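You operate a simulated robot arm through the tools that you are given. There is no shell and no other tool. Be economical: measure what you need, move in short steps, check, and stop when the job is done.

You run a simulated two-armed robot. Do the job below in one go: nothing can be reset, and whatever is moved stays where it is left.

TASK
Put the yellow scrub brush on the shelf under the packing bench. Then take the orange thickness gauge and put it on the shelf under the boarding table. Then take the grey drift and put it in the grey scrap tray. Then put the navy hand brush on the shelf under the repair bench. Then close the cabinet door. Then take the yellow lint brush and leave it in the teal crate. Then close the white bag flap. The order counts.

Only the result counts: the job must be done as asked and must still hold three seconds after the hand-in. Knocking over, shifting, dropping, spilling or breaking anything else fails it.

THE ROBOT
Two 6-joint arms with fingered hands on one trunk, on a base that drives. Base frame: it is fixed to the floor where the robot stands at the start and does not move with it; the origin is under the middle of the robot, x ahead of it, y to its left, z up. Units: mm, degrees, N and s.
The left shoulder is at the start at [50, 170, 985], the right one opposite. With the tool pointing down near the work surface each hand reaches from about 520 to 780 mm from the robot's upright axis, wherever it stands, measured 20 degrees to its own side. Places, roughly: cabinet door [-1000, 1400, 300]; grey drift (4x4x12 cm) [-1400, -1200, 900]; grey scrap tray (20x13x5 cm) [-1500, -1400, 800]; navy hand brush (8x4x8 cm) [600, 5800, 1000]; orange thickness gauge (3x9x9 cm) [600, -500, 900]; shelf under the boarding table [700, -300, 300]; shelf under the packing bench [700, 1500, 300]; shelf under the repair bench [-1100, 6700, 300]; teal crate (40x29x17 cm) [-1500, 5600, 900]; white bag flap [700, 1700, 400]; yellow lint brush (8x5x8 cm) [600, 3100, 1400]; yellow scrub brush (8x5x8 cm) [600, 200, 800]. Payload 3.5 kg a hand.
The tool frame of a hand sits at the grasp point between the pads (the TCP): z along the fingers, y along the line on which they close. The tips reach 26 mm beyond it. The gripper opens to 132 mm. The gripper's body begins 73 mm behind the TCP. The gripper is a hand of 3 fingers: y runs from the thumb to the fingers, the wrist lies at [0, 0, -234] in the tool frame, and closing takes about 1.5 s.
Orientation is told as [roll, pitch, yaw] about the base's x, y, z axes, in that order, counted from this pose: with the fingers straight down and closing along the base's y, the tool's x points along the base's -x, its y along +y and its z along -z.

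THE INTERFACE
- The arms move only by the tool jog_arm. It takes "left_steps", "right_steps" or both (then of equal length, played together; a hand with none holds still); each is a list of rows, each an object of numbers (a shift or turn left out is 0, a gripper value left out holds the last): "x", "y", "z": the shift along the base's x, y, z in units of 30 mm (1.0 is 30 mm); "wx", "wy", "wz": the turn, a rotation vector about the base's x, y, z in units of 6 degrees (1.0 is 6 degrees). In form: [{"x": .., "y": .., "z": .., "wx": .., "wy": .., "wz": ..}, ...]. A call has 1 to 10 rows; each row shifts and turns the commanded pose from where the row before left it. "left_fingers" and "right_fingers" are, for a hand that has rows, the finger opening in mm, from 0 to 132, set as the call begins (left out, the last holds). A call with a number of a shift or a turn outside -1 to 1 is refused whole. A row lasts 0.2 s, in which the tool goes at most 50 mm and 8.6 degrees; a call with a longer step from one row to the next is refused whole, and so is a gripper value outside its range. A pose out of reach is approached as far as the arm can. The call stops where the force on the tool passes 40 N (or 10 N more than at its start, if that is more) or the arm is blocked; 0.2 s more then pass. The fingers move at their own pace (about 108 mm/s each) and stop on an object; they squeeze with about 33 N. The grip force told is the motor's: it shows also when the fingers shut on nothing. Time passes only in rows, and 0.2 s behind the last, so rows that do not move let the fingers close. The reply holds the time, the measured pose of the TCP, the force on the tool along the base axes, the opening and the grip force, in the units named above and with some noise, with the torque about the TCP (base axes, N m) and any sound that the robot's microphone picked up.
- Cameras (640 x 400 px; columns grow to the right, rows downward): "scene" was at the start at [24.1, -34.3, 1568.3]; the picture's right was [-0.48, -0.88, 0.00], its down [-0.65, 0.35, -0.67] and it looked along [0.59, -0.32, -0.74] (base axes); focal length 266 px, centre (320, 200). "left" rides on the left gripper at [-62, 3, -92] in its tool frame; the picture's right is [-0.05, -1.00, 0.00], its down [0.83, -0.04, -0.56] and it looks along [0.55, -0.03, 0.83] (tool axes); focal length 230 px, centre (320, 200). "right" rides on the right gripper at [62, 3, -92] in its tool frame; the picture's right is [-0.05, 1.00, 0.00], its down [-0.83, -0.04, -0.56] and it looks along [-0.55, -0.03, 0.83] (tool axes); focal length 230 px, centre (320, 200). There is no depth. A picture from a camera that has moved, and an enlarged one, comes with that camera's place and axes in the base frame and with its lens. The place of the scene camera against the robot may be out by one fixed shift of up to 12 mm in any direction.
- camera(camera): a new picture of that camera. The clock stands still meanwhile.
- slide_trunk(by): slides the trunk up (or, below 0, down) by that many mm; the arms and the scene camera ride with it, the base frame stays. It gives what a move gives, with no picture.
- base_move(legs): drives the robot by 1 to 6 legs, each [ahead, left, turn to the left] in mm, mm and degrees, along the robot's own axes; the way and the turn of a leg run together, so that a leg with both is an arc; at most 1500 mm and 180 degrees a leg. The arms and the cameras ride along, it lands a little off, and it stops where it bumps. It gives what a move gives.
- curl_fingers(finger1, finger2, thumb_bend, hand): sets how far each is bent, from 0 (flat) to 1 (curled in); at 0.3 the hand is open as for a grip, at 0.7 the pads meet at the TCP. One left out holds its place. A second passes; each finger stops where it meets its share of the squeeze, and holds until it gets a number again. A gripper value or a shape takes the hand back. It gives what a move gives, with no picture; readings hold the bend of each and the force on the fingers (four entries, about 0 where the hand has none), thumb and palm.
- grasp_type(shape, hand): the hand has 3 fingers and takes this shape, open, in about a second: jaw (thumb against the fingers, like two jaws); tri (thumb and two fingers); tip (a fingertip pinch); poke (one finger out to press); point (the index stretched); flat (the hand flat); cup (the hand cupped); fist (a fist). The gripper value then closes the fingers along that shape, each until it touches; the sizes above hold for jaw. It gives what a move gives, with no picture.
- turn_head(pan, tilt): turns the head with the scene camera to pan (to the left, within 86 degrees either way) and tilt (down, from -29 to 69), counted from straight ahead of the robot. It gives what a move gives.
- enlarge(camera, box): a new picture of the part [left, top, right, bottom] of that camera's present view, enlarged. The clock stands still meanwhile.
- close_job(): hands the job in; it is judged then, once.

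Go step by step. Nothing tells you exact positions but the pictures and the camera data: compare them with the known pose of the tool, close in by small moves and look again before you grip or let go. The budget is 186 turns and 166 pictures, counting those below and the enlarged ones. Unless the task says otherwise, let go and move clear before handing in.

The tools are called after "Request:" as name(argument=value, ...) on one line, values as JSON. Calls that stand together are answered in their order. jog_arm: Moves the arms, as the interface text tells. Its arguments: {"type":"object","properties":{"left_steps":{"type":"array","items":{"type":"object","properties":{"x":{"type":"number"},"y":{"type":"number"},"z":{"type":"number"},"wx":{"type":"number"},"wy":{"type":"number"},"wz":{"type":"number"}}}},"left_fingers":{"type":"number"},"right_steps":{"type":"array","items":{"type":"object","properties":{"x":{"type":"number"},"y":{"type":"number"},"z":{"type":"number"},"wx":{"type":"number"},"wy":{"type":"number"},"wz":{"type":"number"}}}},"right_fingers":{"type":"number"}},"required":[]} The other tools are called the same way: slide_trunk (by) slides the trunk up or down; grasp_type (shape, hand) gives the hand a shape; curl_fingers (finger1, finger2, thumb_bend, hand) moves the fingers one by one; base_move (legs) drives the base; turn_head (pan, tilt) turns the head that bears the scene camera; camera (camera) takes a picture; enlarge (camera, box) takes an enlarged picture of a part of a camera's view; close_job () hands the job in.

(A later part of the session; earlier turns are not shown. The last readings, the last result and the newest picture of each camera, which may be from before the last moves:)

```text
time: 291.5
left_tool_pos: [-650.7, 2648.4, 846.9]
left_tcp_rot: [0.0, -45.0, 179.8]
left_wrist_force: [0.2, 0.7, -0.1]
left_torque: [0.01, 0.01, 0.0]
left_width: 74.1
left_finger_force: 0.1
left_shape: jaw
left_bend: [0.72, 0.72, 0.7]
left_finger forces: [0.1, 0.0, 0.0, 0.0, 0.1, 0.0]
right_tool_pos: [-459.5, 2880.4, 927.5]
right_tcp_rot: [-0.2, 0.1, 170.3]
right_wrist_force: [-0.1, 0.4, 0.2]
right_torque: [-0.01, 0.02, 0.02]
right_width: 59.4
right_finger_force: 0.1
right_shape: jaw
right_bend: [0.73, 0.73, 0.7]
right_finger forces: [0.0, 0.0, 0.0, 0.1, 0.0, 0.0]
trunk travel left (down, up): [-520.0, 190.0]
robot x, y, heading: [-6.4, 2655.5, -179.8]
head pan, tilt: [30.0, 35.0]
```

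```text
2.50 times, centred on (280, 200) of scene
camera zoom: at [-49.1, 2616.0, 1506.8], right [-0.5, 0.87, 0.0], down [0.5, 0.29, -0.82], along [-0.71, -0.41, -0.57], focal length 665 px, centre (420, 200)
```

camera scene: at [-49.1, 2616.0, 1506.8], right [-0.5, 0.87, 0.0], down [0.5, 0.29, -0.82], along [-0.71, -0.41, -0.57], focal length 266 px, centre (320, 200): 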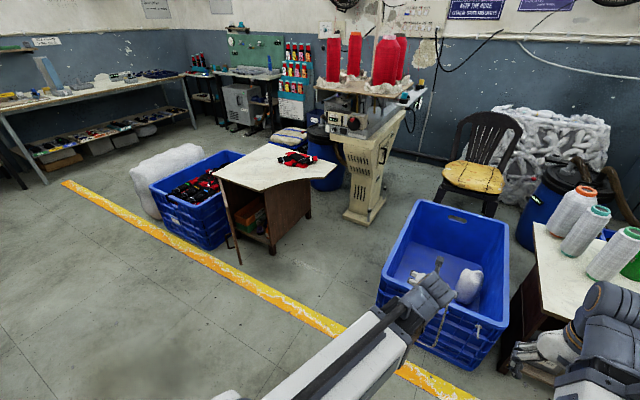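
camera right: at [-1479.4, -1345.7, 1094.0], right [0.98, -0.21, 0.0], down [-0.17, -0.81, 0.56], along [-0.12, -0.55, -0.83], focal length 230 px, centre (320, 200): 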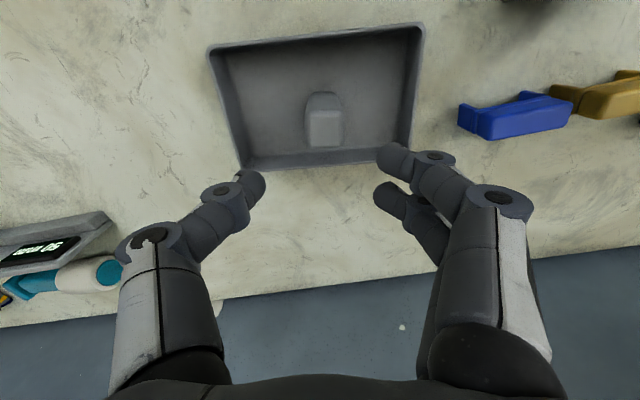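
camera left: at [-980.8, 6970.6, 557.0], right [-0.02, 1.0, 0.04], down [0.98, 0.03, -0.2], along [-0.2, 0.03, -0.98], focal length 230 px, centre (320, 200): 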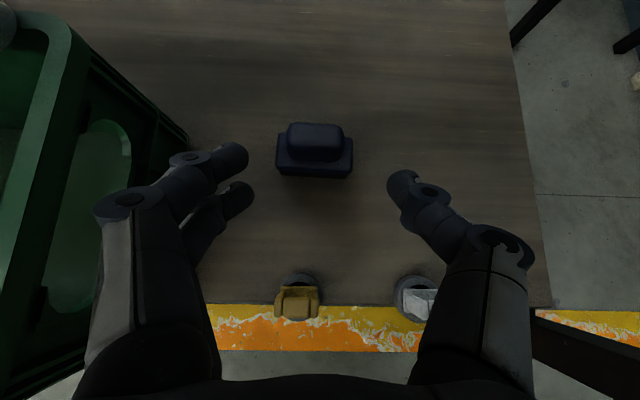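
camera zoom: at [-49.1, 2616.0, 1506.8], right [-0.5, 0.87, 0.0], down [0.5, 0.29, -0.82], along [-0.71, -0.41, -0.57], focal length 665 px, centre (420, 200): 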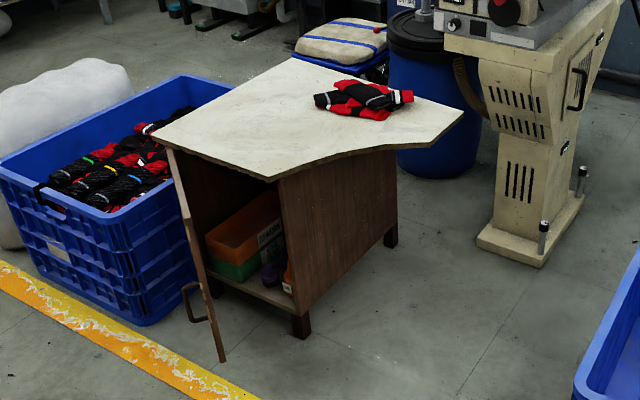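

The cabinet door is hinged on its low-y side and stands ~40° open; its free edge is near [-880, 1490]. I'll push it shut with the closed left hand, so I move there and lower.

Request:
base_move(legs=[[0, 1165, 0]])

Request:
slide_trunk(by=-400)

Request:
jog_arm(left_steps=[{}, {}, {}, {}, {}], left_fingers=0)

Request:
turn_head(pan=0, tilt=38)

Request:
camera(camera="scene")

Request:
camera(camera="left")

```text
time: 297.4
left_tool_pos: [-643.9, 1484.2, 847.7]
left_tcp_rot: [-0.1, -44.9, -179.8]
left_wrist_force: [1.5, -0.2, -0.7]
left_torque: [0.0, 0.03, 0.0]
left_width: 73.8
left_finger_force: 0.0
left_shape: jaw
left_bend: [0.72, 0.72, 0.7]
left_finger forces: [0.0, 0.0, 0.0, 0.0, 0.0, 0.1]
right_tool_pos: [-454.0, 1717.5, 925.2]
right_tcp_rot: [-0.2, 0.0, 170.7]
right_wrist_force: [-0.1, -0.2, 0.5]
right_torque: [0.04, -0.01, -0.03]
right_width: 59.5
right_finger_force: 0.0
right_shape: jaw
right_bend: [0.73, 0.73, 0.7]
right_finger forces: [0.1, 0.0, 0.1, 0.0, 0.0, 0.0]
trunk travel left (down, up): [-520.0, 190.0]
robot x, y, heading: [-5.9, 1497.0, -179.5]
head pan, tilt: [30.0, 35.0]
```

```text
time: 301.2
left_tool_pos: [-643.7, 1483.6, 448.0]
left_tcp_rot: [-0.1, -45.1, -179.9]
left_wrist_force: [-0.1, 0.0, 0.8]
left_torque: [0.02, 0.0, -0.01]
left_width: 73.7
left_finger_force: 0.0
left_shape: jaw
left_bend: [0.72, 0.72, 0.7]
left_finger forces: [0.0, 0.1, 0.1, 0.0, 0.1, 0.0]
right_tool_pos: [-453.9, 1716.7, 526.4]
right_tcp_rot: [-0.2, -0.1, 170.8]
right_wrist_force: [-0.8, 0.8, -0.9]
right_torque: [-0.04, -0.02, -0.02]
right_width: 59.8
right_finger_force: 0.0
right_shape: jaw
right_bend: [0.73, 0.73, 0.7]
right_finger forces: [0.1, 0.1, 0.0, 0.0, 0.0, 0.0]
trunk travel left (down, up): [-120.0, 590.0]
robot x, y, heading: [-1.0, 1495.5, -179.6]
head pan, tilt: [30.0, 35.0]
```

```text
time: 302.4
left_tool_pos: [-644.6, 1482.7, 447.5]
left_tcp_rot: [0.0, -45.0, -179.9]
left_wrist_force: [-0.7, -0.9, 0.5]
left_torque: [0.01, 0.0, 0.02]
left_width: 0.0
left_finger_force: 32.9
left_shape: jaw
left_bend: [0.68, 0.68, 0.74]
left_finger forces: [0.0, 0.0, 0.0, 0.1, 0.0, 0.1]
right_tool_pos: [-455.0, 1715.7, 526.1]
right_tcp_rot: [-0.2, -0.1, 170.6]
right_wrist_force: [0.1, 0.4, 1.0]
right_torque: [0.01, 0.01, 0.01]
right_width: 59.6
right_finger_force: 0.1
right_shape: jaw
right_bend: [0.73, 0.73, 0.7]
right_finger forces: [0.1, 0.0, 0.1, 0.1, 0.0, 0.0]
trunk travel left (down, up): [-120.0, 590.0]
robot x, y, heading: [-0.1, 1500.5, -179.6]
head pan, tilt: [30.0, 35.0]
```

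```text
time: 303.4
left_tool_pos: [-644.2, 1483.5, 448.0]
left_tcp_rot: [0.0, -45.0, -179.8]
left_wrist_force: [-0.3, -1.5, -0.4]
left_torque: [0.0, -0.02, 0.02]
left_width: 0.1
left_finger_force: 32.9
left_shape: jaw
left_bend: [0.68, 0.68, 0.74]
left_finger forces: [0.1, 0.0, 0.1, 0.1, 0.0, 0.1]
right_tool_pos: [-452.8, 1716.8, 525.4]
right_tcp_rot: [-0.2, 0.0, 170.7]
right_wrist_force: [-0.7, -0.1, 0.3]
right_torque: [0.02, 0.02, 0.01]
right_width: 59.6
right_finger_force: 0.1
right_shape: jaw
right_bend: [0.73, 0.73, 0.7]
right_finger forces: [0.1, 0.0, 0.0, 0.1, 0.0, 0.0]
trunk travel left (down, up): [-120.0, 590.0]
robot x, y, heading: [-2.0, 1500.4, -179.4]
head pan, tilt: [0.0, 38.0]
```

```text
58 pictures are left
camera scene: at [-52.8, 1499.9, 1102.3], right [-0.01, 1.0, 0.0], down [0.62, 0.01, -0.79], along [-0.79, -0.01, -0.62], focal length 266 px, centre (320, 200)
```

scene: 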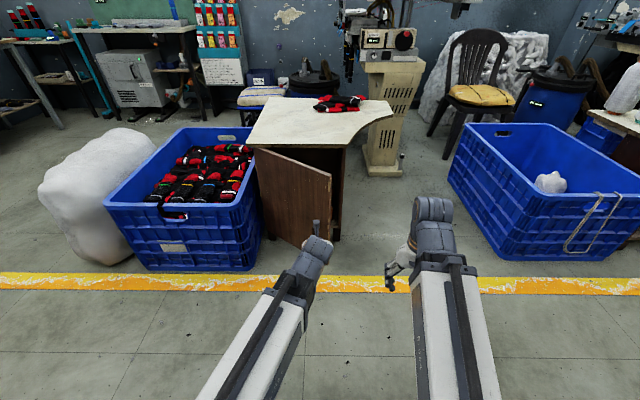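

```text
57 pictures are left
camera left: at [-621.6, 1481.4, 557.0], right [-0.04, 1.0, 0.04], down [0.98, 0.04, -0.2], along [-0.2, 0.03, -0.98], focal length 230 px, centre (320, 200)
```

left: 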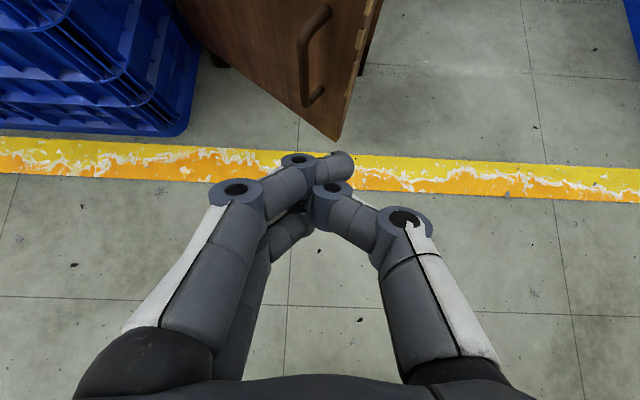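

The door's free edge is at about [-857, 1525] and its handle sits below z≈335, so pushing at z≈430 clears it. Driving forward to swing the door.

Request:
base_move(legs=[[215, 0, 0]])

Request:
base_move(legs=[[100, 0, 0]])

Request:
camera(camera="left")

Request:
camera(camera="scene")

```text
time: 305.0
left_tool_pos: [-863.5, 1483.5, 449.0]
left_tcp_rot: [-0.1, -45.0, -180.0]
left_wrist_force: [-0.6, -0.2, 0.4]
left_torque: [-0.02, 0.02, 0.02]
left_width: 0.2
left_finger_force: 33.1
left_shape: jaw
left_bend: [0.69, 0.68, 0.74]
left_finger forces: [0.0, 0.0, 0.1, 0.1, 0.0, 0.0]
right_tool_pos: [-672.5, 1716.8, 527.7]
right_tcp_rot: [-0.2, 0.0, 170.5]
right_wrist_force: [0.4, -0.6, 0.3]
right_torque: [-0.01, -0.03, -0.01]
right_width: 59.5
right_finger_force: 0.1
right_shape: jaw
right_bend: [0.73, 0.73, 0.7]
right_finger forces: [0.1, 0.0, 0.0, 0.0, 0.0, 0.1]
trunk travel left (down, up): [-120.0, 590.0]
robot x, y, heading: [-220.8, 1497.5, -179.4]
head pan, tilt: [0.0, 38.0]
```

```text
time: 306.2
left_tool_pos: [-962.9, 1481.4, 448.4]
left_tcp_rot: [-0.1, -44.9, -179.8]
left_wrist_force: [0.8, -1.0, 0.3]
left_torque: [0.0, 0.01, -0.01]
left_width: 0.0
left_finger_force: 32.8
left_shape: jaw
left_bend: [0.69, 0.68, 0.74]
left_finger forces: [0.0, 0.1, 0.1, 0.0, 0.1, 0.0]
right_tool_pos: [-774.3, 1714.6, 525.6]
right_tcp_rot: [-0.2, 0.0, 170.7]
right_wrist_force: [0.0, 0.0, -1.2]
right_torque: [0.01, 0.02, 0.0]
right_width: 59.5
right_finger_force: 0.0
right_shape: jaw
right_bend: [0.73, 0.73, 0.7]
right_finger forces: [0.0, 0.1, 0.1, 0.0, 0.0, 0.0]
trunk travel left (down, up): [-120.0, 590.0]
robot x, y, heading: [-323.1, 1494.9, -179.2]
head pan, tilt: [0.0, 38.0]
```

```text
56 pictures are left
camera left: at [-940.9, 1478.4, 557.0], right [-0.04, 1.0, 0.04], down [0.98, 0.05, -0.2], along [-0.2, 0.03, -0.98], focal length 230 px, centre (320, 200)
```

left: 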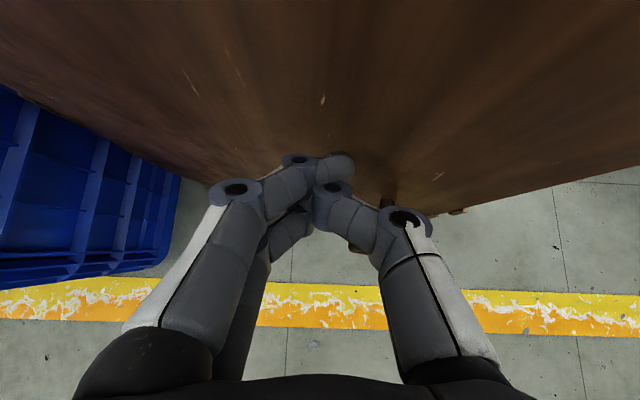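

```text
55 pictures are left
camera scene: at [-372.1, 1497.3, 1102.3], right [-0.01, 1.0, 0.0], down [0.62, 0.01, -0.79], along [-0.79, -0.01, -0.62], focal length 266 px, centre (320, 200)
```

scene: 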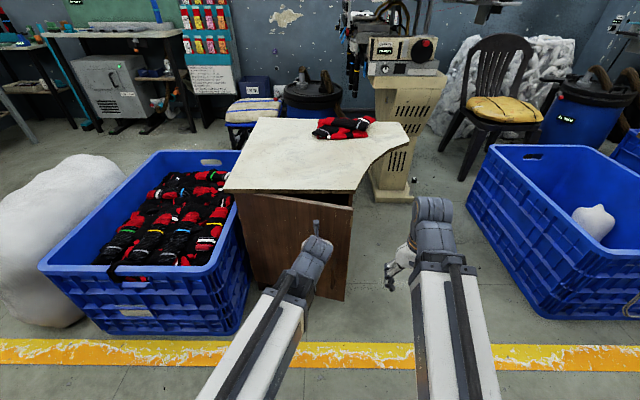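

The door is swinging in with little force. I finish the push with the arm until it meets the frame.

Request:
jog_arm(left_steps=[{"x": -0.5}, {"x": -0.5}, {"x": -0.5}, {"x": -0.5}, {"x": -0.5}, {"x": -0.5}, {"x": -0.5}, {"x": -0.5}])

Request:
camera(camera="scene")

```text
time: 307.6
left_tool_pos: [-1045.7, 1478.9, 445.4]
left_tcp_rot: [0.3, -44.2, -179.7]
left_wrist_force: [13.5, -2.1, 2.7]
left_torque: [0.08, 0.03, -0.19]
left_width: 0.0
left_finger_force: 32.8
left_shape: jaw
left_bend: [0.72, 0.68, 0.75]
left_finger forces: [21.8, 0.0, 0.0, 0.1, 0.1, 0.0]
right_tool_pos: [-772.4, 1713.5, 526.3]
right_tcp_rot: [-0.2, 0.1, 170.7]
right_wrist_force: [-0.4, -0.1, -0.4]
right_torque: [0.03, -0.02, 0.03]
right_width: 59.4
right_finger_force: 0.0
right_shape: jaw
right_bend: [0.73, 0.73, 0.7]
right_finger forces: [0.1, 0.1, 0.0, 0.0, 0.0, 0.1]
trunk travel left (down, up): [-120.0, 590.0]
robot x, y, heading: [-317.5, 1496.4, -179.6]
head pan, tilt: [0.0, 38.0]
stopped in row 6 (left hand): the force on the tool passed its limit at 52 N (the readings are from after the stop); the commanded pose is now the measured one
```

```text
54 pictures are left
camera scene: at [-370.9, 1497.0, 1102.4], right [-0.01, 1.0, 0.0], down [0.62, 0.01, -0.79], along [-0.79, -0.01, -0.62], focal length 266 px, centre (320, 200)
```

scene: 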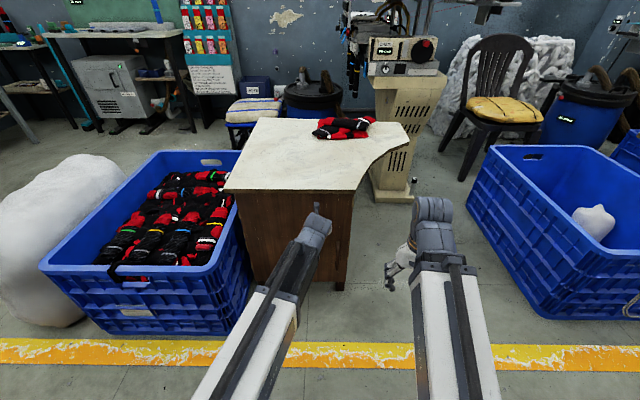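

The door is flush. I back off, raise the trunk, turn around over the packing bench side at height, and head toward the rack with the lint brush.

Request:
jog_arm(left_steps=[{"x": 0.5}, {"x": 1}, {"x": 1}])

Request:
base_move(legs=[[-160, 0, 0]])

Request:
camera(camera="left")

Request:
slide_trunk(by=400)

Request:
slide_trunk(by=190)

Request:
base_move(legs=[[0, 0, 179.5], [-230, 0, 0], [0, 1300, 0]])

Request:
turn_head(pan=15, tilt=10)

Request:
camera(camera="scene")

```text
time: 308.4
left_tool_pos: [-974.4, 1476.6, 444.9]
left_tcp_rot: [0.2, -44.1, -179.9]
left_wrist_force: [0.0, -0.1, -0.3]
left_torque: [0.04, 0.03, 0.02]
left_width: 0.2
left_finger_force: 32.8
left_shape: jaw
left_bend: [0.7, 0.68, 0.74]
left_finger forces: [0.1, 0.0, 0.0, 0.0, 0.0, 0.0]
right_tool_pos: [-773.7, 1713.7, 525.6]
right_tcp_rot: [-0.2, 0.1, 170.9]
right_wrist_force: [0.4, 0.7, 0.0]
right_torque: [-0.01, -0.02, -0.01]
right_width: 59.6
right_finger_force: 0.0
right_shape: jaw
right_bend: [0.73, 0.73, 0.7]
right_finger forces: [0.0, 0.1, 0.1, 0.1, 0.1, 0.0]
trunk travel left (down, up): [-120.0, 590.0]
robot x, y, heading: [-319.5, 1493.7, -179.2]
head pan, tilt: [0.0, 38.0]
```

```text
time: 309.8
left_tool_pos: [-813.6, 1480.3, 445.4]
left_tcp_rot: [0.3, -44.2, 180.0]
left_wrist_force: [0.9, 0.1, 0.7]
left_torque: [0.03, -0.01, 0.0]
left_width: 0.0
left_finger_force: 33.1
left_shape: jaw
left_bend: [0.7, 0.68, 0.74]
left_finger forces: [0.0, 0.1, 0.1, 0.0, 0.0, 0.1]
right_tool_pos: [-612.5, 1716.6, 526.6]
right_tcp_rot: [-0.2, 0.0, 170.7]
right_wrist_force: [-0.2, -0.1, 0.1]
right_torque: [0.0, -0.01, -0.01]
right_width: 59.7
right_finger_force: 0.1
right_shape: jaw
right_bend: [0.73, 0.73, 0.7]
right_finger forces: [0.0, 0.1, 0.1, 0.0, 0.0, 0.0]
trunk travel left (down, up): [-120.0, 590.0]
robot x, y, heading: [-157.6, 1496.4, -179.7]
head pan, tilt: [0.0, 38.0]
```

```text
53 pictures are left
camera left: at [-792.8, 1478.4, 555.1], right [-0.04, 1.0, 0.03], down [0.98, 0.05, -0.18], along [-0.18, 0.02, -0.98], focal length 230 px, centre (320, 200)
```

left: 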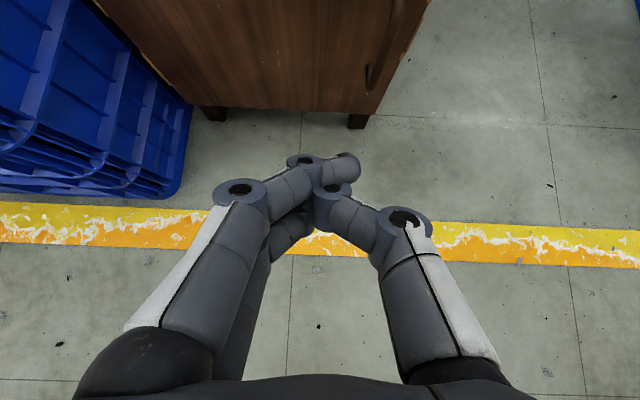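

```text
time: 313.6
left_tool_pos: [-812.8, 1480.3, 846.6]
left_tcp_rot: [0.3, -44.3, -180.0]
left_wrist_force: [-0.6, 0.4, 0.0]
left_torque: [0.01, 0.0, 0.02]
left_width: 0.0
left_finger_force: 33.0
left_shape: jaw
left_bend: [0.7, 0.68, 0.74]
left_finger forces: [0.0, 0.0, 0.1, 0.0, 0.0, 0.1]
right_tool_pos: [-612.0, 1716.3, 925.6]
right_tcp_rot: [-0.2, 0.0, 170.7]
right_wrist_force: [0.3, -0.4, 0.0]
right_torque: [-0.02, 0.0, 0.02]
right_width: 59.5
right_finger_force: 0.1
right_shape: jaw
right_bend: [0.73, 0.73, 0.7]
right_finger forces: [0.0, 0.1, 0.0, 0.0, 0.0, 0.0]
trunk travel left (down, up): [-520.0, 190.0]
robot x, y, heading: [-160.8, 1494.2, -179.6]
head pan, tilt: [0.0, 38.0]
```

```text
time: 315.7
left_tool_pos: [-814.5, 1481.1, 1035.9]
left_tcp_rot: [0.4, -44.2, 180.0]
left_wrist_force: [0.2, -0.3, -0.1]
left_torque: [0.01, -0.01, -0.03]
left_width: 0.4
left_finger_force: 33.2
left_shape: jaw
left_bend: [0.7, 0.68, 0.74]
left_finger forces: [0.0, 0.0, 0.1, 0.1, 0.1, 0.0]
right_tool_pos: [-612.4, 1716.4, 1114.8]
right_tcp_rot: [-0.2, 0.0, 170.7]
right_wrist_force: [-0.1, 0.5, 0.2]
right_torque: [0.03, -0.01, -0.01]
right_width: 60.0
right_finger_force: 0.1
right_shape: jaw
right_bend: [0.73, 0.73, 0.7]
right_finger forces: [0.0, 0.0, 0.0, 0.0, 0.1, 0.0]
trunk travel left (down, up): [-710.0, 0.0]
robot x, y, heading: [-159.3, 1495.2, -179.6]
head pan, tilt: [0.0, 38.0]
```

```text
time: 330.9
left_tool_pos: [317.1, 2804.4, 1036.4]
left_tcp_rot: [0.4, -44.2, -2.8]
left_wrist_force: [0.5, -0.2, 0.0]
left_torque: [0.03, -0.02, 0.02]
left_width: 0.3
left_finger_force: 32.9
left_shape: jaw
left_bend: [0.7, 0.68, 0.74]
left_finger forces: [0.1, 0.0, 0.0, 0.0, 0.0, 0.1]
right_tool_pos: [103.2, 2577.5, 1115.8]
right_tcp_rot: [-0.2, 0.0, -12.3]
right_wrist_force: [0.1, -0.6, 0.4]
right_torque: [0.02, 0.02, 0.0]
right_width: 59.7
right_finger_force: 0.1
right_shape: jaw
right_bend: [0.73, 0.73, 0.7]
right_finger forces: [0.0, 0.0, 0.0, 0.0, 0.0, 0.1]
trunk travel left (down, up): [-710.0, 0.0]
robot x, y, heading: [-334.2, 2823.7, -2.5]
head pan, tilt: [0.0, 38.0]
```

```text
time: 331.8
left_tool_pos: [316.7, 2803.2, 1036.8]
left_tcp_rot: [0.4, -44.3, -2.9]
left_wrist_force: [-0.3, 0.0, -0.9]
left_torque: [-0.01, 0.02, -0.02]
left_width: 0.0
left_finger_force: 32.5
left_shape: jaw
left_bend: [0.7, 0.68, 0.74]
left_finger forces: [0.0, 0.1, 0.1, 0.1, 0.0, 0.0]
right_tool_pos: [103.8, 2577.4, 1115.8]
right_tcp_rot: [-0.1, 0.0, -12.3]
right_wrist_force: [-0.4, -0.4, 0.1]
right_torque: [0.0, -0.01, 0.01]
right_width: 59.7
right_finger_force: 0.0
right_shape: jaw
right_bend: [0.73, 0.73, 0.7]
right_finger forces: [0.0, 0.0, 0.1, 0.0, 0.0, 0.0]
trunk travel left (down, up): [-710.0, 0.0]
robot x, y, heading: [-338.5, 2824.9, -2.5]
head pan, tilt: [15.0, 10.0]
```

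```text
52 pictures are left
camera scene: at [-292.1, 2846.8, 1736.9], right [0.22, -0.98, 0.0], down [-0.17, -0.04, -0.98], along [0.96, 0.21, -0.17], focal length 266 px, centre (320, 200)
```

scene: 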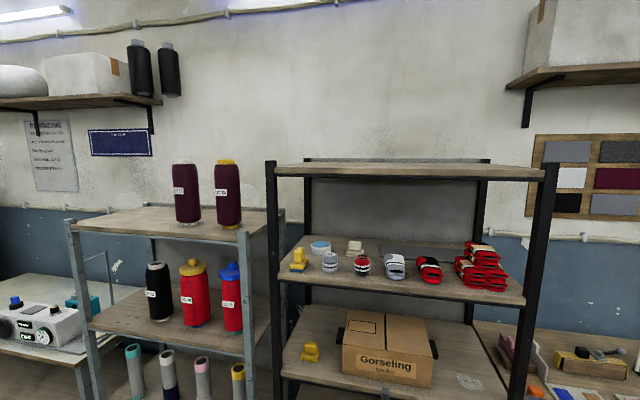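

Request:
enlarge(camera="scene", box=[260, 150, 420, 310])

```text
2.50 times, centred on (340, 230) of scene
camera zoom: at [-292.1, 2846.8, 1736.9], right [0.22, -0.98, 0.0], down [-0.17, -0.04, -0.98], along [0.96, 0.21, -0.17], focal length 665 px, centre (270, 125)
```

zoom: 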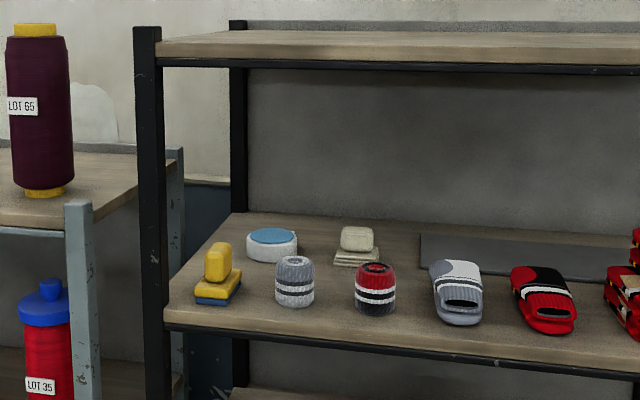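

The lint brush (yellow with blue bristles) is on the z≈1330 shelf, near the left post (y≈3160). I raise the left hand to shelf height, and slide over in front of it.

Request:
jog_arm(left_steps=[{"z": 1}, {"z": 1}, {"z": 1}, {"z": 1}, {"z": 1}, {"z": 1}, {"z": 1}, {"z": 1}, {"z": 1}, {"z": 1}], left_fingers=90)

Request:
jog_arm(left_steps=[{"z": 1}, {"z": 1}, {"z": 1}, {"wz": 0.5}])

Request:
base_move(legs=[[40, 230, 2.5]])

Request:
camera(camera="left")

```text
time: 334.0
left_tool_pos: [316.3, 2802.7, 1334.9]
left_tcp_rot: [0.3, -44.2, -2.9]
left_wrist_force: [-0.4, 0.4, -0.8]
left_torque: [0.02, 0.01, 0.02]
left_width: 89.9
left_finger_force: 0.2
left_shape: jaw
left_bend: [0.69, 0.69, 0.66]
left_finger forces: [0.0, 0.1, 0.0, 0.1, 0.0, 0.0]
right_tool_pos: [104.3, 2577.7, 1116.8]
right_tcp_rot: [-0.2, 0.0, -12.3]
right_wrist_force: [1.1, 0.8, -0.2]
right_torque: [0.02, 0.01, 0.01]
right_width: 59.4
right_finger_force: 0.1
right_shape: jaw
right_bend: [0.73, 0.73, 0.7]
right_finger forces: [0.0, 0.0, 0.0, 0.0, 0.0, 0.0]
trunk travel left (down, up): [-710.0, 0.0]
robot x, y, heading: [-337.9, 2818.5, -2.7]
head pan, tilt: [15.0, 10.0]
```

```text
time: 335.0
left_tool_pos: [316.2, 2803.6, 1425.5]
left_tcp_rot: [0.2, -44.2, 0.0]
left_wrist_force: [0.3, -0.1, 0.2]
left_torque: [0.0, -0.03, 0.0]
left_width: 89.9
left_finger_force: 0.0
left_shape: jaw
left_bend: [0.69, 0.69, 0.66]
left_finger forces: [0.0, 0.0, 0.0, 0.0, 0.0, 0.0]
right_tool_pos: [103.6, 2577.2, 1115.7]
right_tcp_rot: [-0.1, 0.0, -12.4]
right_wrist_force: [-0.2, 0.8, -0.1]
right_torque: [-0.02, -0.01, -0.02]
right_width: 59.7
right_finger_force: 0.1
right_shape: jaw
right_bend: [0.73, 0.73, 0.7]
right_finger forces: [0.0, 0.1, 0.1, 0.0, 0.0, 0.0]
trunk travel left (down, up): [-710.0, 0.0]
robot x, y, heading: [-338.7, 2823.5, -2.3]
head pan, tilt: [15.0, 10.0]
```

```text
time: 336.8
left_tool_pos: [360.9, 3069.3, 1425.4]
left_tcp_rot: [0.3, -44.1, 3.1]
left_wrist_force: [0.3, 1.2, -0.3]
left_torque: [0.01, 0.0, -0.03]
left_width: 89.2
left_finger_force: 0.1
left_shape: jaw
left_bend: [0.69, 0.69, 0.66]
left_finger forces: [0.0, 0.0, 0.0, 0.1, 0.0, 0.0]
right_tool_pos: [161.5, 2831.1, 1118.0]
right_tcp_rot: [-0.3, -0.1, -9.3]
right_wrist_force: [0.2, 1.0, -0.2]
right_torque: [-0.01, -0.01, -0.01]
right_width: 59.8
right_finger_force: 0.1
right_shape: jaw
right_bend: [0.73, 0.73, 0.7]
right_finger forces: [0.0, 0.0, 0.0, 0.1, 0.0, 0.0]
trunk travel left (down, up): [-710.0, 0.0]
robot x, y, heading: [-292.3, 3050.4, 0.4]
head pan, tilt: [15.0, 10.0]
```

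```text
50 pictures are left
camera left: at [341.5, 3071.4, 1534.3], right [0.1, -0.99, 0.03], down [-0.98, -0.1, -0.18], along [0.18, -0.01, -0.98], focal length 230 px, centre (320, 200)
```

left: 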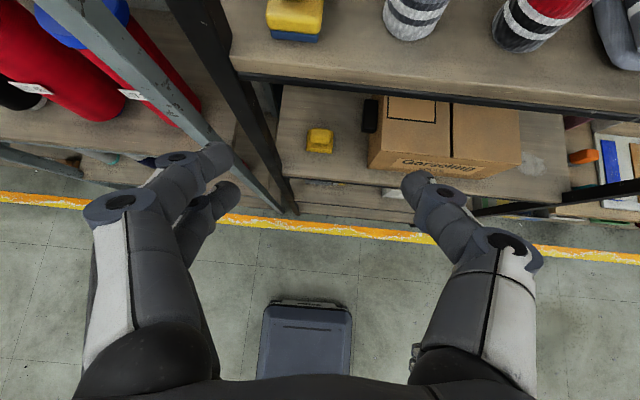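

Request:
base_move(legs=[[75, 0, 0]])

Request:
camera(camera="left")

Request:
enlarge(camera="left", box=[220, 0, 420, 125])

```text
time: 337.8
left_tool_pos: [439.1, 3070.5, 1424.6]
left_tcp_rot: [0.3, -44.1, 3.3]
left_wrist_force: [1.0, -0.1, -0.6]
left_torque: [-0.03, 0.0, -0.01]
left_width: 89.3
left_finger_force: 0.0
left_shape: jaw
left_bend: [0.69, 0.69, 0.66]
left_finger forces: [0.0, 0.0, 0.1, 0.0, 0.0, 0.0]
right_tool_pos: [237.3, 2830.9, 1115.3]
right_tcp_rot: [-0.2, 0.0, -9.3]
right_wrist_force: [1.1, 0.6, -0.5]
right_torque: [0.01, 0.02, -0.03]
right_width: 59.7
right_finger_force: 0.1
right_shape: jaw
right_bend: [0.73, 0.73, 0.7]
right_finger forces: [0.1, 0.1, 0.0, 0.1, 0.1, 0.0]
trunk travel left (down, up): [-710.0, 0.0]
robot x, y, heading: [-217.5, 3048.6, 0.6]
head pan, tilt: [15.0, 10.0]
```

```text
49 pictures are left
camera left: at [418.8, 3072.3, 1533.6], right [0.1, -0.99, 0.03], down [-0.98, -0.1, -0.18], along [0.18, -0.01, -0.98], focal length 230 px, centre (320, 200)
```

left: 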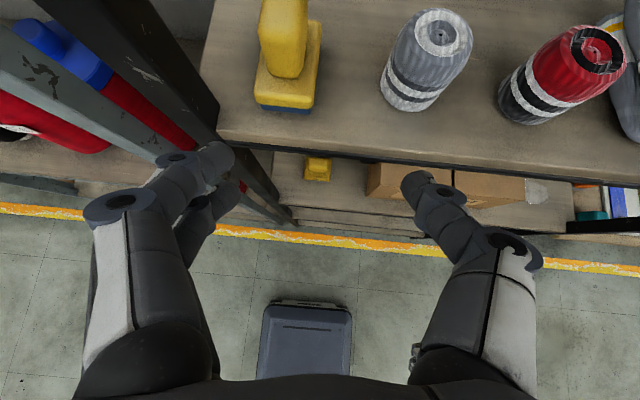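

```text
3.20 times, centred on (320, 62) of left
camera zoom: at [418.8, 3072.3, 1533.6], right [0.1, -0.99, 0.03], down [-0.98, -0.1, -0.18], along [0.18, -0.01, -0.98], focal length 736 px, centre (320, 640)
```

zoom: 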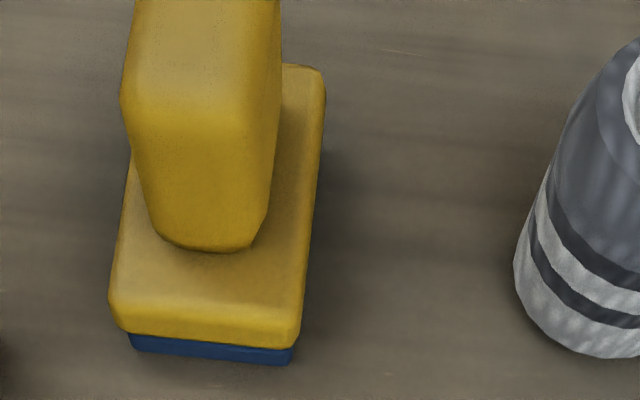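

The brush lies along x with its handle centre near [570, 3104], shelf z≈1338; the post's inner face is at y≈3168. I narrow the fingers, yaw slightly to keep the hand body off the post, and move in.

Request:
jog_arm(left_steps=[{"wz": 0.55, "y": 0.5, "z": 0.3}, {"wz": 0.55, "y": 0.55, "z": 0.3}, {}], left_fingers=60)

Request:
base_move(legs=[[65, 0, 0]])

Request:
camera(camera="left")

```text
time: 338.6
left_tool_pos: [439.1, 3101.4, 1442.3]
left_tcp_rot: [0.2, -44.1, 10.0]
left_wrist_force: [0.0, 0.5, -0.1]
left_torque: [0.04, 0.03, 0.02]
left_width: 60.5
left_finger_force: 0.1
left_shape: jaw
left_bend: [0.73, 0.73, 0.7]
left_finger forces: [0.0, 0.1, 0.0, 0.0, 0.1, 0.0]
right_tool_pos: [237.1, 2831.8, 1116.0]
right_tcp_rot: [-0.2, 0.0, -9.2]
right_wrist_force: [0.2, -0.6, -0.1]
right_torque: [0.02, 0.02, 0.02]
right_width: 59.8
right_finger_force: 0.0
right_shape: jaw
right_bend: [0.73, 0.73, 0.7]
right_finger forces: [0.1, 0.0, 0.0, 0.0, 0.1, 0.1]
trunk travel left (down, up): [-710.0, 0.0]
robot x, y, heading: [-217.9, 3050.5, 0.7]
head pan, tilt: [15.0, 10.0]
```

```text
time: 339.6
left_tool_pos: [502.7, 3101.5, 1441.0]
left_tcp_rot: [0.4, -44.0, 9.7]
left_wrist_force: [-0.4, -0.4, 0.0]
left_torque: [0.01, 0.01, -0.01]
left_width: 60.7
left_finger_force: 0.1
left_shape: jaw
left_bend: [0.73, 0.73, 0.7]
left_finger forces: [0.0, 0.0, 0.0, 0.1, 0.0, 0.0]
right_tool_pos: [301.0, 2831.4, 1116.0]
right_tcp_rot: [-0.2, 0.1, -9.3]
right_wrist_force: [0.1, 0.0, 0.0]
right_torque: [0.0, -0.03, -0.01]
right_width: 59.6
right_finger_force: 0.0
right_shape: jaw
right_bend: [0.73, 0.73, 0.7]
right_finger forces: [0.1, 0.0, 0.0, 0.0, 0.0, 0.0]
trunk travel left (down, up): [-710.0, 0.0]
robot x, y, heading: [-152.6, 3054.6, 0.3]
head pan, tilt: [15.0, 10.0]
```

```text
47 pictures are left
camera left: at [483.3, 3101.2, 1550.9], right [0.21, -0.98, 0.03], down [-0.96, -0.21, -0.18], along [0.18, 0.01, -0.98], focal length 230 px, centre (320, 200)
```

left: 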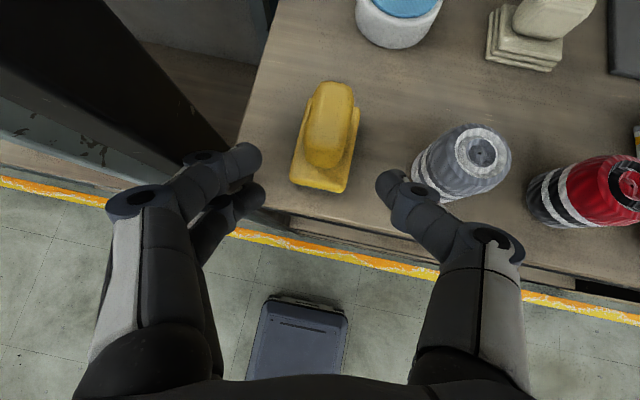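

Aligned well; moving forward and down onto the handle.

Request:
jog_arm(left_steps=[{"x": 0.5, "y": 0.1}, {"x": 0.4, "y": 0.1}, {"x": 0.42, "z": -0.42}, {"x": 0.42, "z": -0.42}, {"x": 0.4, "z": -0.4}, {}])

Request:
enlarge(camera="left", box=[160, 100, 480, 300])

```text
time: 341.0
left_tool_pos: [564.6, 3105.7, 1405.2]
left_tcp_rot: [0.3, -44.2, 9.7]
left_wrist_force: [0.2, -0.4, 0.3]
left_torque: [-0.01, -0.01, -0.01]
left_width: 60.3
left_finger_force: 0.1
left_shape: jaw
left_bend: [0.73, 0.73, 0.7]
left_finger forces: [0.1, 0.0, 0.1, 0.1, 0.0, 0.0]
right_tool_pos: [300.5, 2832.4, 1117.2]
right_tcp_rot: [-0.2, 0.0, -9.3]
right_wrist_force: [0.8, 0.8, -0.5]
right_torque: [0.0, 0.0, -0.01]
right_width: 59.9
right_finger_force: 0.1
right_shape: jaw
right_bend: [0.73, 0.73, 0.7]
right_finger forces: [0.0, 0.0, 0.0, 0.0, 0.0, 0.0]
trunk travel left (down, up): [-710.0, 0.0]
robot x, y, heading: [-153.9, 3051.6, 0.8]
head pan, tilt: [15.0, 10.0]
```

```text
2.00 times, centred on (320, 200) of left
camera zoom: at [544.5, 3106.6, 1514.8], right [0.21, -0.98, 0.03], down [-0.96, -0.21, -0.18], along [0.18, 0.01, -0.98], focal length 460 px, centre (320, 200)
```

zoom: 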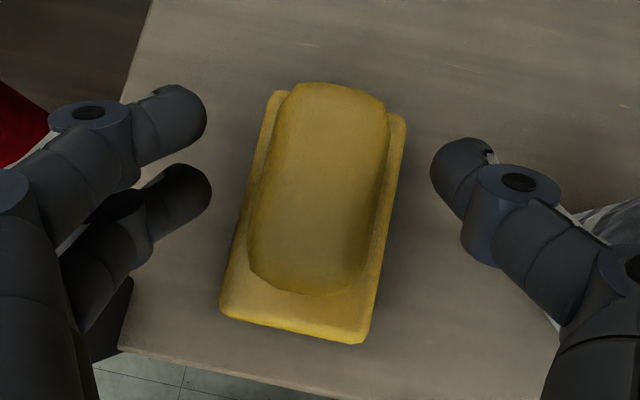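

Request:
jog_arm(left_steps=[{}, {}, {}, {}, {}, {}], left_fingers=0)

Request:
jog_arm(left_steps=[{"z": 0.5}, {"z": 0.8}, {}])

Request:
camera(camera="left")

```text
time: 342.4
left_tool_pos: [564.0, 3106.9, 1405.1]
left_tcp_rot: [0.3, -44.1, 9.7]
left_wrist_force: [0.0, -0.1, -0.6]
left_torque: [0.03, 0.01, -0.01]
left_width: 24.5
left_finger_force: 32.4
left_shape: jaw
left_bend: [0.73, 0.73, 0.7]
left_finger forces: [14.9, 14.6, 0.0, 0.0, 29.4, 0.0]
right_tool_pos: [301.0, 2832.0, 1115.1]
right_tcp_rot: [-0.2, 0.0, -9.2]
right_wrist_force: [0.7, -0.5, -0.5]
right_torque: [0.01, -0.01, 0.04]
right_width: 59.6
right_finger_force: 0.1
right_shape: jaw
right_bend: [0.73, 0.73, 0.7]
right_finger forces: [0.0, 0.0, 0.1, 0.0, 0.0, 0.1]
trunk travel left (down, up): [-710.0, 0.0]
robot x, y, heading: [-156.5, 3049.2, 0.6]
head pan, tilt: [15.0, 10.0]
```

```text
time: 343.2
left_tool_pos: [563.7, 3106.4, 1443.3]
left_tcp_rot: [0.3, -44.2, 9.7]
left_wrist_force: [-0.5, 0.1, -1.6]
left_torque: [0.0, -0.02, 0.0]
left_width: 24.5
left_finger_force: 32.9
left_shape: jaw
left_bend: [0.73, 0.73, 0.7]
left_finger forces: [14.9, 14.5, 0.0, 0.0, 29.4, 0.1]
right_tool_pos: [299.4, 2831.8, 1116.5]
right_tcp_rot: [-0.2, 0.0, -9.3]
right_wrist_force: [0.1, 0.4, 0.2]
right_torque: [0.02, -0.02, -0.02]
right_width: 59.6
right_finger_force: 0.1
right_shape: jaw
right_bend: [0.73, 0.73, 0.7]
right_finger forces: [0.0, 0.1, 0.0, 0.0, 0.0, 0.0]
trunk travel left (down, up): [-710.0, 0.0]
robot x, y, heading: [-153.5, 3052.5, 0.2]
head pan, tilt: [15.0, 10.0]
```

```text
45 pictures are left
camera left: at [543.8, 3106.0, 1552.9], right [0.21, -0.98, 0.03], down [-0.96, -0.21, -0.18], along [0.18, 0.01, -0.98], focal length 230 px, centre (320, 200)
```

left: 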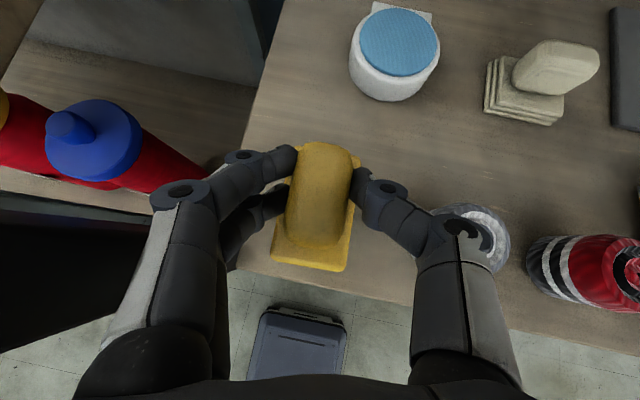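

The lint brush is held. I back out and travel up the aisle to the crate table, then check the floor there.

Request:
base_move(legs=[[-310, 0, 0], [0, 1500, 0], [0, 250, 0], [0, 0, 90]])

Request:
turn_head(pan=60, tilt=35)

Request:
camera(camera="scene")

```text
time: 357.6
left_tool_pos: [-536.7, 5494.1, 1444.0]
left_tcp_rot: [0.3, -44.2, 101.1]
left_wrist_force: [-0.6, -0.5, 0.2]
left_torque: [0.01, -0.03, -0.02]
left_width: 24.4
left_finger_force: 33.2
left_shape: jaw
left_bend: [0.73, 0.73, 0.7]
left_finger forces: [15.0, 14.5, 0.0, 0.1, 29.5, 0.0]
right_tool_pos: [-256.6, 5237.4, 1116.6]
right_tcp_rot: [-0.1, 0.0, 82.2]
right_wrist_force: [-0.5, 0.1, 0.0]
right_torque: [0.03, -0.03, 0.01]
right_width: 59.9
right_finger_force: 0.0
right_shape: jaw
right_bend: [0.73, 0.73, 0.7]
right_finger forces: [0.1, 0.0, 0.0, 0.0, 0.0, 0.0]
trunk travel left (down, up): [-710.0, 0.0]
robot x, y, heading: [-466.0, 4778.3, 91.9]
head pan, tilt: [15.0, 10.0]
```

```text
time: 358.7
left_tool_pos: [-536.5, 5493.1, 1443.3]
left_tcp_rot: [0.3, -44.1, 101.0]
left_wrist_force: [0.1, -0.3, -1.6]
left_torque: [-0.01, 0.02, 0.0]
left_width: 24.6
left_finger_force: 32.6
left_shape: jaw
left_bend: [0.73, 0.73, 0.7]
left_finger forces: [15.0, 14.5, 0.1, 0.0, 29.6, 0.0]
right_tool_pos: [-255.2, 5236.1, 1115.6]
right_tcp_rot: [-0.2, 0.0, 82.1]
right_wrist_force: [-0.6, 0.0, 0.0]
right_torque: [-0.02, 0.0, -0.02]
right_width: 59.6
right_finger_force: 0.1
right_shape: jaw
right_bend: [0.73, 0.73, 0.7]
right_finger forces: [0.1, 0.1, 0.1, 0.1, 0.0, 0.1]
trunk travel left (down, up): [-710.0, 0.0]
robot x, y, heading: [-462.4, 4778.1, 91.7]
head pan, tilt: [60.0, 35.0]
```

```text
44 pictures are left
camera scene: at [-546.7, 4782.9, 1696.9], right [0.47, 0.88, 0.0], down [0.51, -0.27, -0.82], along [-0.72, 0.39, -0.57], focal length 266 px, centre (320, 200)
```

scene: 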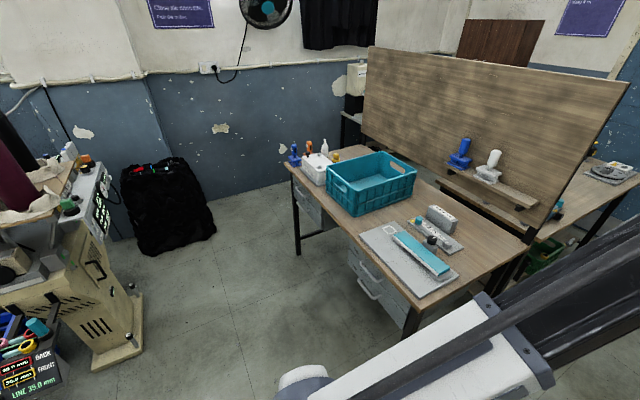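

The floor before the table is clear. I slide left in front of the crate, staying high.

Request:
base_move(legs=[[0, 950, -1.5]])

Request:
camera(camera="left")

Request:
turn_head(pan=0, tilt=45)

Request:
camera(camera="scene")

```text
time: 363.6
left_tool_pos: [-1486.0, 5454.3, 1443.5]
left_tcp_rot: [0.4, -44.1, 102.1]
left_wrist_force: [-0.6, 0.2, -1.0]
left_torque: [0.04, -0.02, -0.04]
left_width: 24.3
left_finger_force: 33.6
left_shape: jaw
left_bend: [0.73, 0.73, 0.7]
left_finger forces: [14.9, 14.5, 0.0, 0.1, 29.5, 0.1]
right_tool_pos: [-1201.9, 5200.6, 1115.9]
right_tcp_rot: [-0.4, 0.0, 83.0]
right_wrist_force: [-0.2, -0.1, -0.3]
right_torque: [-0.01, -0.01, -0.02]
right_width: 59.6
right_finger_force: 0.0
right_shape: jaw
right_bend: [0.73, 0.73, 0.7]
right_finger forces: [0.0, 0.0, 0.0, 0.0, 0.0, 0.1]
trunk travel left (down, up): [-710.0, 0.0]
robot x, y, heading: [-1403.1, 4738.8, 92.9]
head pan, tilt: [60.0, 35.0]
```

```text
43 pictures are left
camera left: at [-1484.2, 5434.1, 1552.6], right [0.97, 0.25, 0.03], down [0.25, -0.95, -0.18], along [-0.01, 0.18, -0.98], focal length 230 px, centre (320, 200)
```

left: 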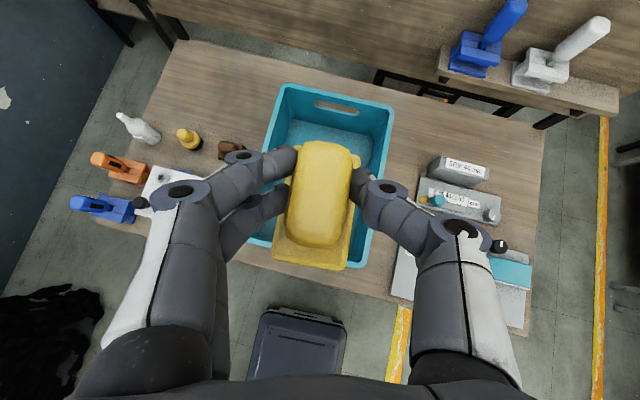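

```text
time: 364.9
left_tool_pos: [-1485.4, 5452.9, 1443.0]
left_tcp_rot: [0.3, -44.2, 102.1]
left_wrist_force: [-0.9, -0.4, -0.8]
left_torque: [-0.01, -0.01, 0.03]
left_width: 24.4
left_finger_force: 32.9
left_shape: jaw
left_bend: [0.73, 0.73, 0.7]
left_finger forces: [15.0, 14.5, 0.0, 0.1, 29.5, 0.0]
right_tool_pos: [-1201.4, 5200.1, 1116.5]
right_tcp_rot: [-0.1, 0.0, 83.0]
right_wrist_force: [0.7, -0.7, -0.3]
right_torque: [-0.02, 0.05, 0.03]
right_width: 59.6
right_finger_force: 0.1
right_shape: jaw
right_bend: [0.73, 0.73, 0.7]
right_finger forces: [0.0, 0.0, 0.0, 0.0, 0.0, 0.0]
trunk travel left (down, up): [-710.0, 0.0]
robot x, y, heading: [-1402.3, 4738.4, 92.9]
head pan, tilt: [0.0, 45.0]
```

```text
42 pictures are left
camera scene: at [-1410.2, 4783.5, 1682.0], right [1.0, 0.05, 0.0], down [0.04, -0.71, -0.71], along [-0.04, 0.71, -0.71], focal length 266 px, centre (320, 200)
```

scene: 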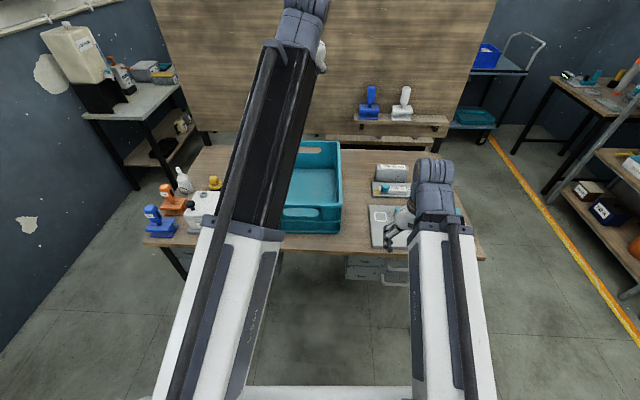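

The crate is empty, its rim spanning about x -1650…-1345, y 5405…5850. I move over its middle and lower with the arm.

Request:
base_move(legs=[[195, 0, 0]])

Request:
jog_arm(left_steps=[{"z": -1}, {"z": -1}, {"z": -1}, {"z": -1}, {"z": -1}, {"z": -1}, {"z": -1}, {"z": -1}, {"z": -1}, {"z": -1}])

Request:
jog_arm(left_steps=[{"z": -1}, {"z": -1}, {"z": -1}, {"z": -1}, {}])

Request:
camera(camera="left")

Request:
camera(camera="scene")

```text
time: 366.5
left_tool_pos: [-1497.8, 5646.8, 1442.2]
left_tcp_rot: [0.4, -44.1, 102.3]
left_wrist_force: [-0.6, -0.4, -0.9]
left_torque: [-0.03, 0.0, -0.01]
left_width: 24.3
left_finger_force: 32.7
left_shape: jaw
left_bend: [0.73, 0.73, 0.7]
left_finger forces: [14.9, 14.5, 0.1, 0.0, 29.5, 0.0]
right_tool_pos: [-1213.2, 5394.8, 1115.4]
right_tcp_rot: [-0.1, 0.1, 83.2]
right_wrist_force: [-0.2, 0.9, 0.2]
right_torque: [-0.05, -0.02, -0.01]
right_width: 60.1
right_finger_force: 0.1
right_shape: jaw
right_bend: [0.73, 0.73, 0.7]
right_finger forces: [0.0, 0.1, 0.0, 0.1, 0.0, 0.0]
trunk travel left (down, up): [-710.0, 0.0]
robot x, y, heading: [-1412.7, 4929.5, 93.1]
head pan, tilt: [0.0, 45.0]
```

```text
time: 368.7
left_tool_pos: [-1498.8, 5645.9, 1141.6]
left_tcp_rot: [0.4, -44.2, 102.4]
left_wrist_force: [-0.4, 0.0, -1.3]
left_torque: [0.02, 0.01, -0.01]
left_width: 24.3
left_finger_force: 32.6
left_shape: jaw
left_bend: [0.73, 0.73, 0.7]
left_finger forces: [15.1, 14.5, 0.0, 0.0, 29.5, 0.0]
right_tool_pos: [-1212.7, 5394.1, 1116.5]
right_tcp_rot: [-0.2, 0.1, 83.2]
right_wrist_force: [0.1, 0.6, 0.0]
right_torque: [0.01, -0.02, -0.02]
right_width: 59.6
right_finger_force: 0.1
right_shape: jaw
right_bend: [0.73, 0.73, 0.7]
right_finger forces: [0.0, 0.0, 0.0, 0.0, 0.0, 0.0]
trunk travel left (down, up): [-710.0, 0.0]
robot x, y, heading: [-1411.2, 4933.6, 93.0]
head pan, tilt: [0.0, 45.0]
```

```text
time: 369.9
left_tool_pos: [-1498.3, 5646.7, 1023.0]
left_tcp_rot: [0.3, -44.2, 102.3]
left_wrist_force: [0.2, 0.3, -0.1]
left_torque: [-0.02, 0.0, 0.0]
left_width: 24.4
left_finger_force: 33.1
left_shape: jaw
left_bend: [0.73, 0.73, 0.7]
left_finger forces: [15.0, 14.5, 0.0, 0.1, 29.5, 0.0]
right_tool_pos: [-1213.9, 5393.0, 1116.8]
right_tcp_rot: [-0.3, 0.0, 83.2]
right_wrist_force: [0.8, -0.2, -0.3]
right_torque: [-0.02, 0.01, 0.04]
right_width: 59.6
right_finger_force: 0.0
right_shape: jaw
right_bend: [0.73, 0.73, 0.7]
right_finger forces: [0.1, 0.0, 0.0, 0.0, 0.0, 0.1]
trunk travel left (down, up): [-710.0, 0.0]
robot x, y, heading: [-1413.5, 4932.7, 93.5]
head pan, tilt: [0.0, 45.0]
```

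```text
41 pictures are left
camera left: at [-1496.5, 5626.8, 1131.6], right [0.97, 0.25, 0.03], down [0.25, -0.95, -0.18], along [-0.02, 0.18, -0.98], focal length 230 px, centre (320, 200)
```

left: 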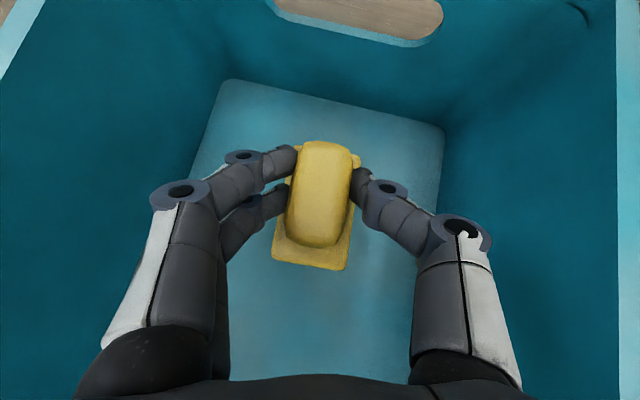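

```text
40 pictures are left
camera scene: at [-1420.3, 4975.8, 1682.0], right [1.0, 0.05, 0.0], down [0.04, -0.71, -0.71], along [-0.04, 0.71, -0.71], focal length 266 px, centre (320, 200)
```

scene: 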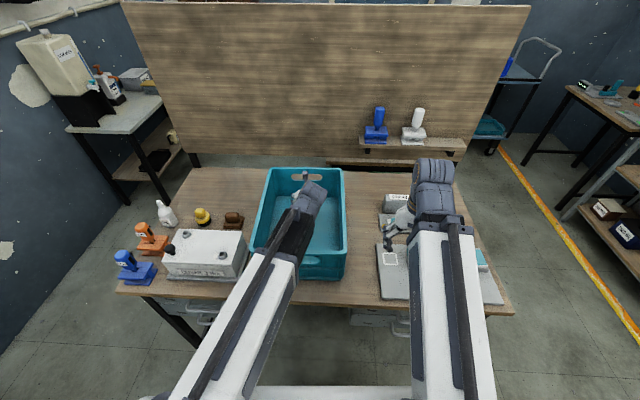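

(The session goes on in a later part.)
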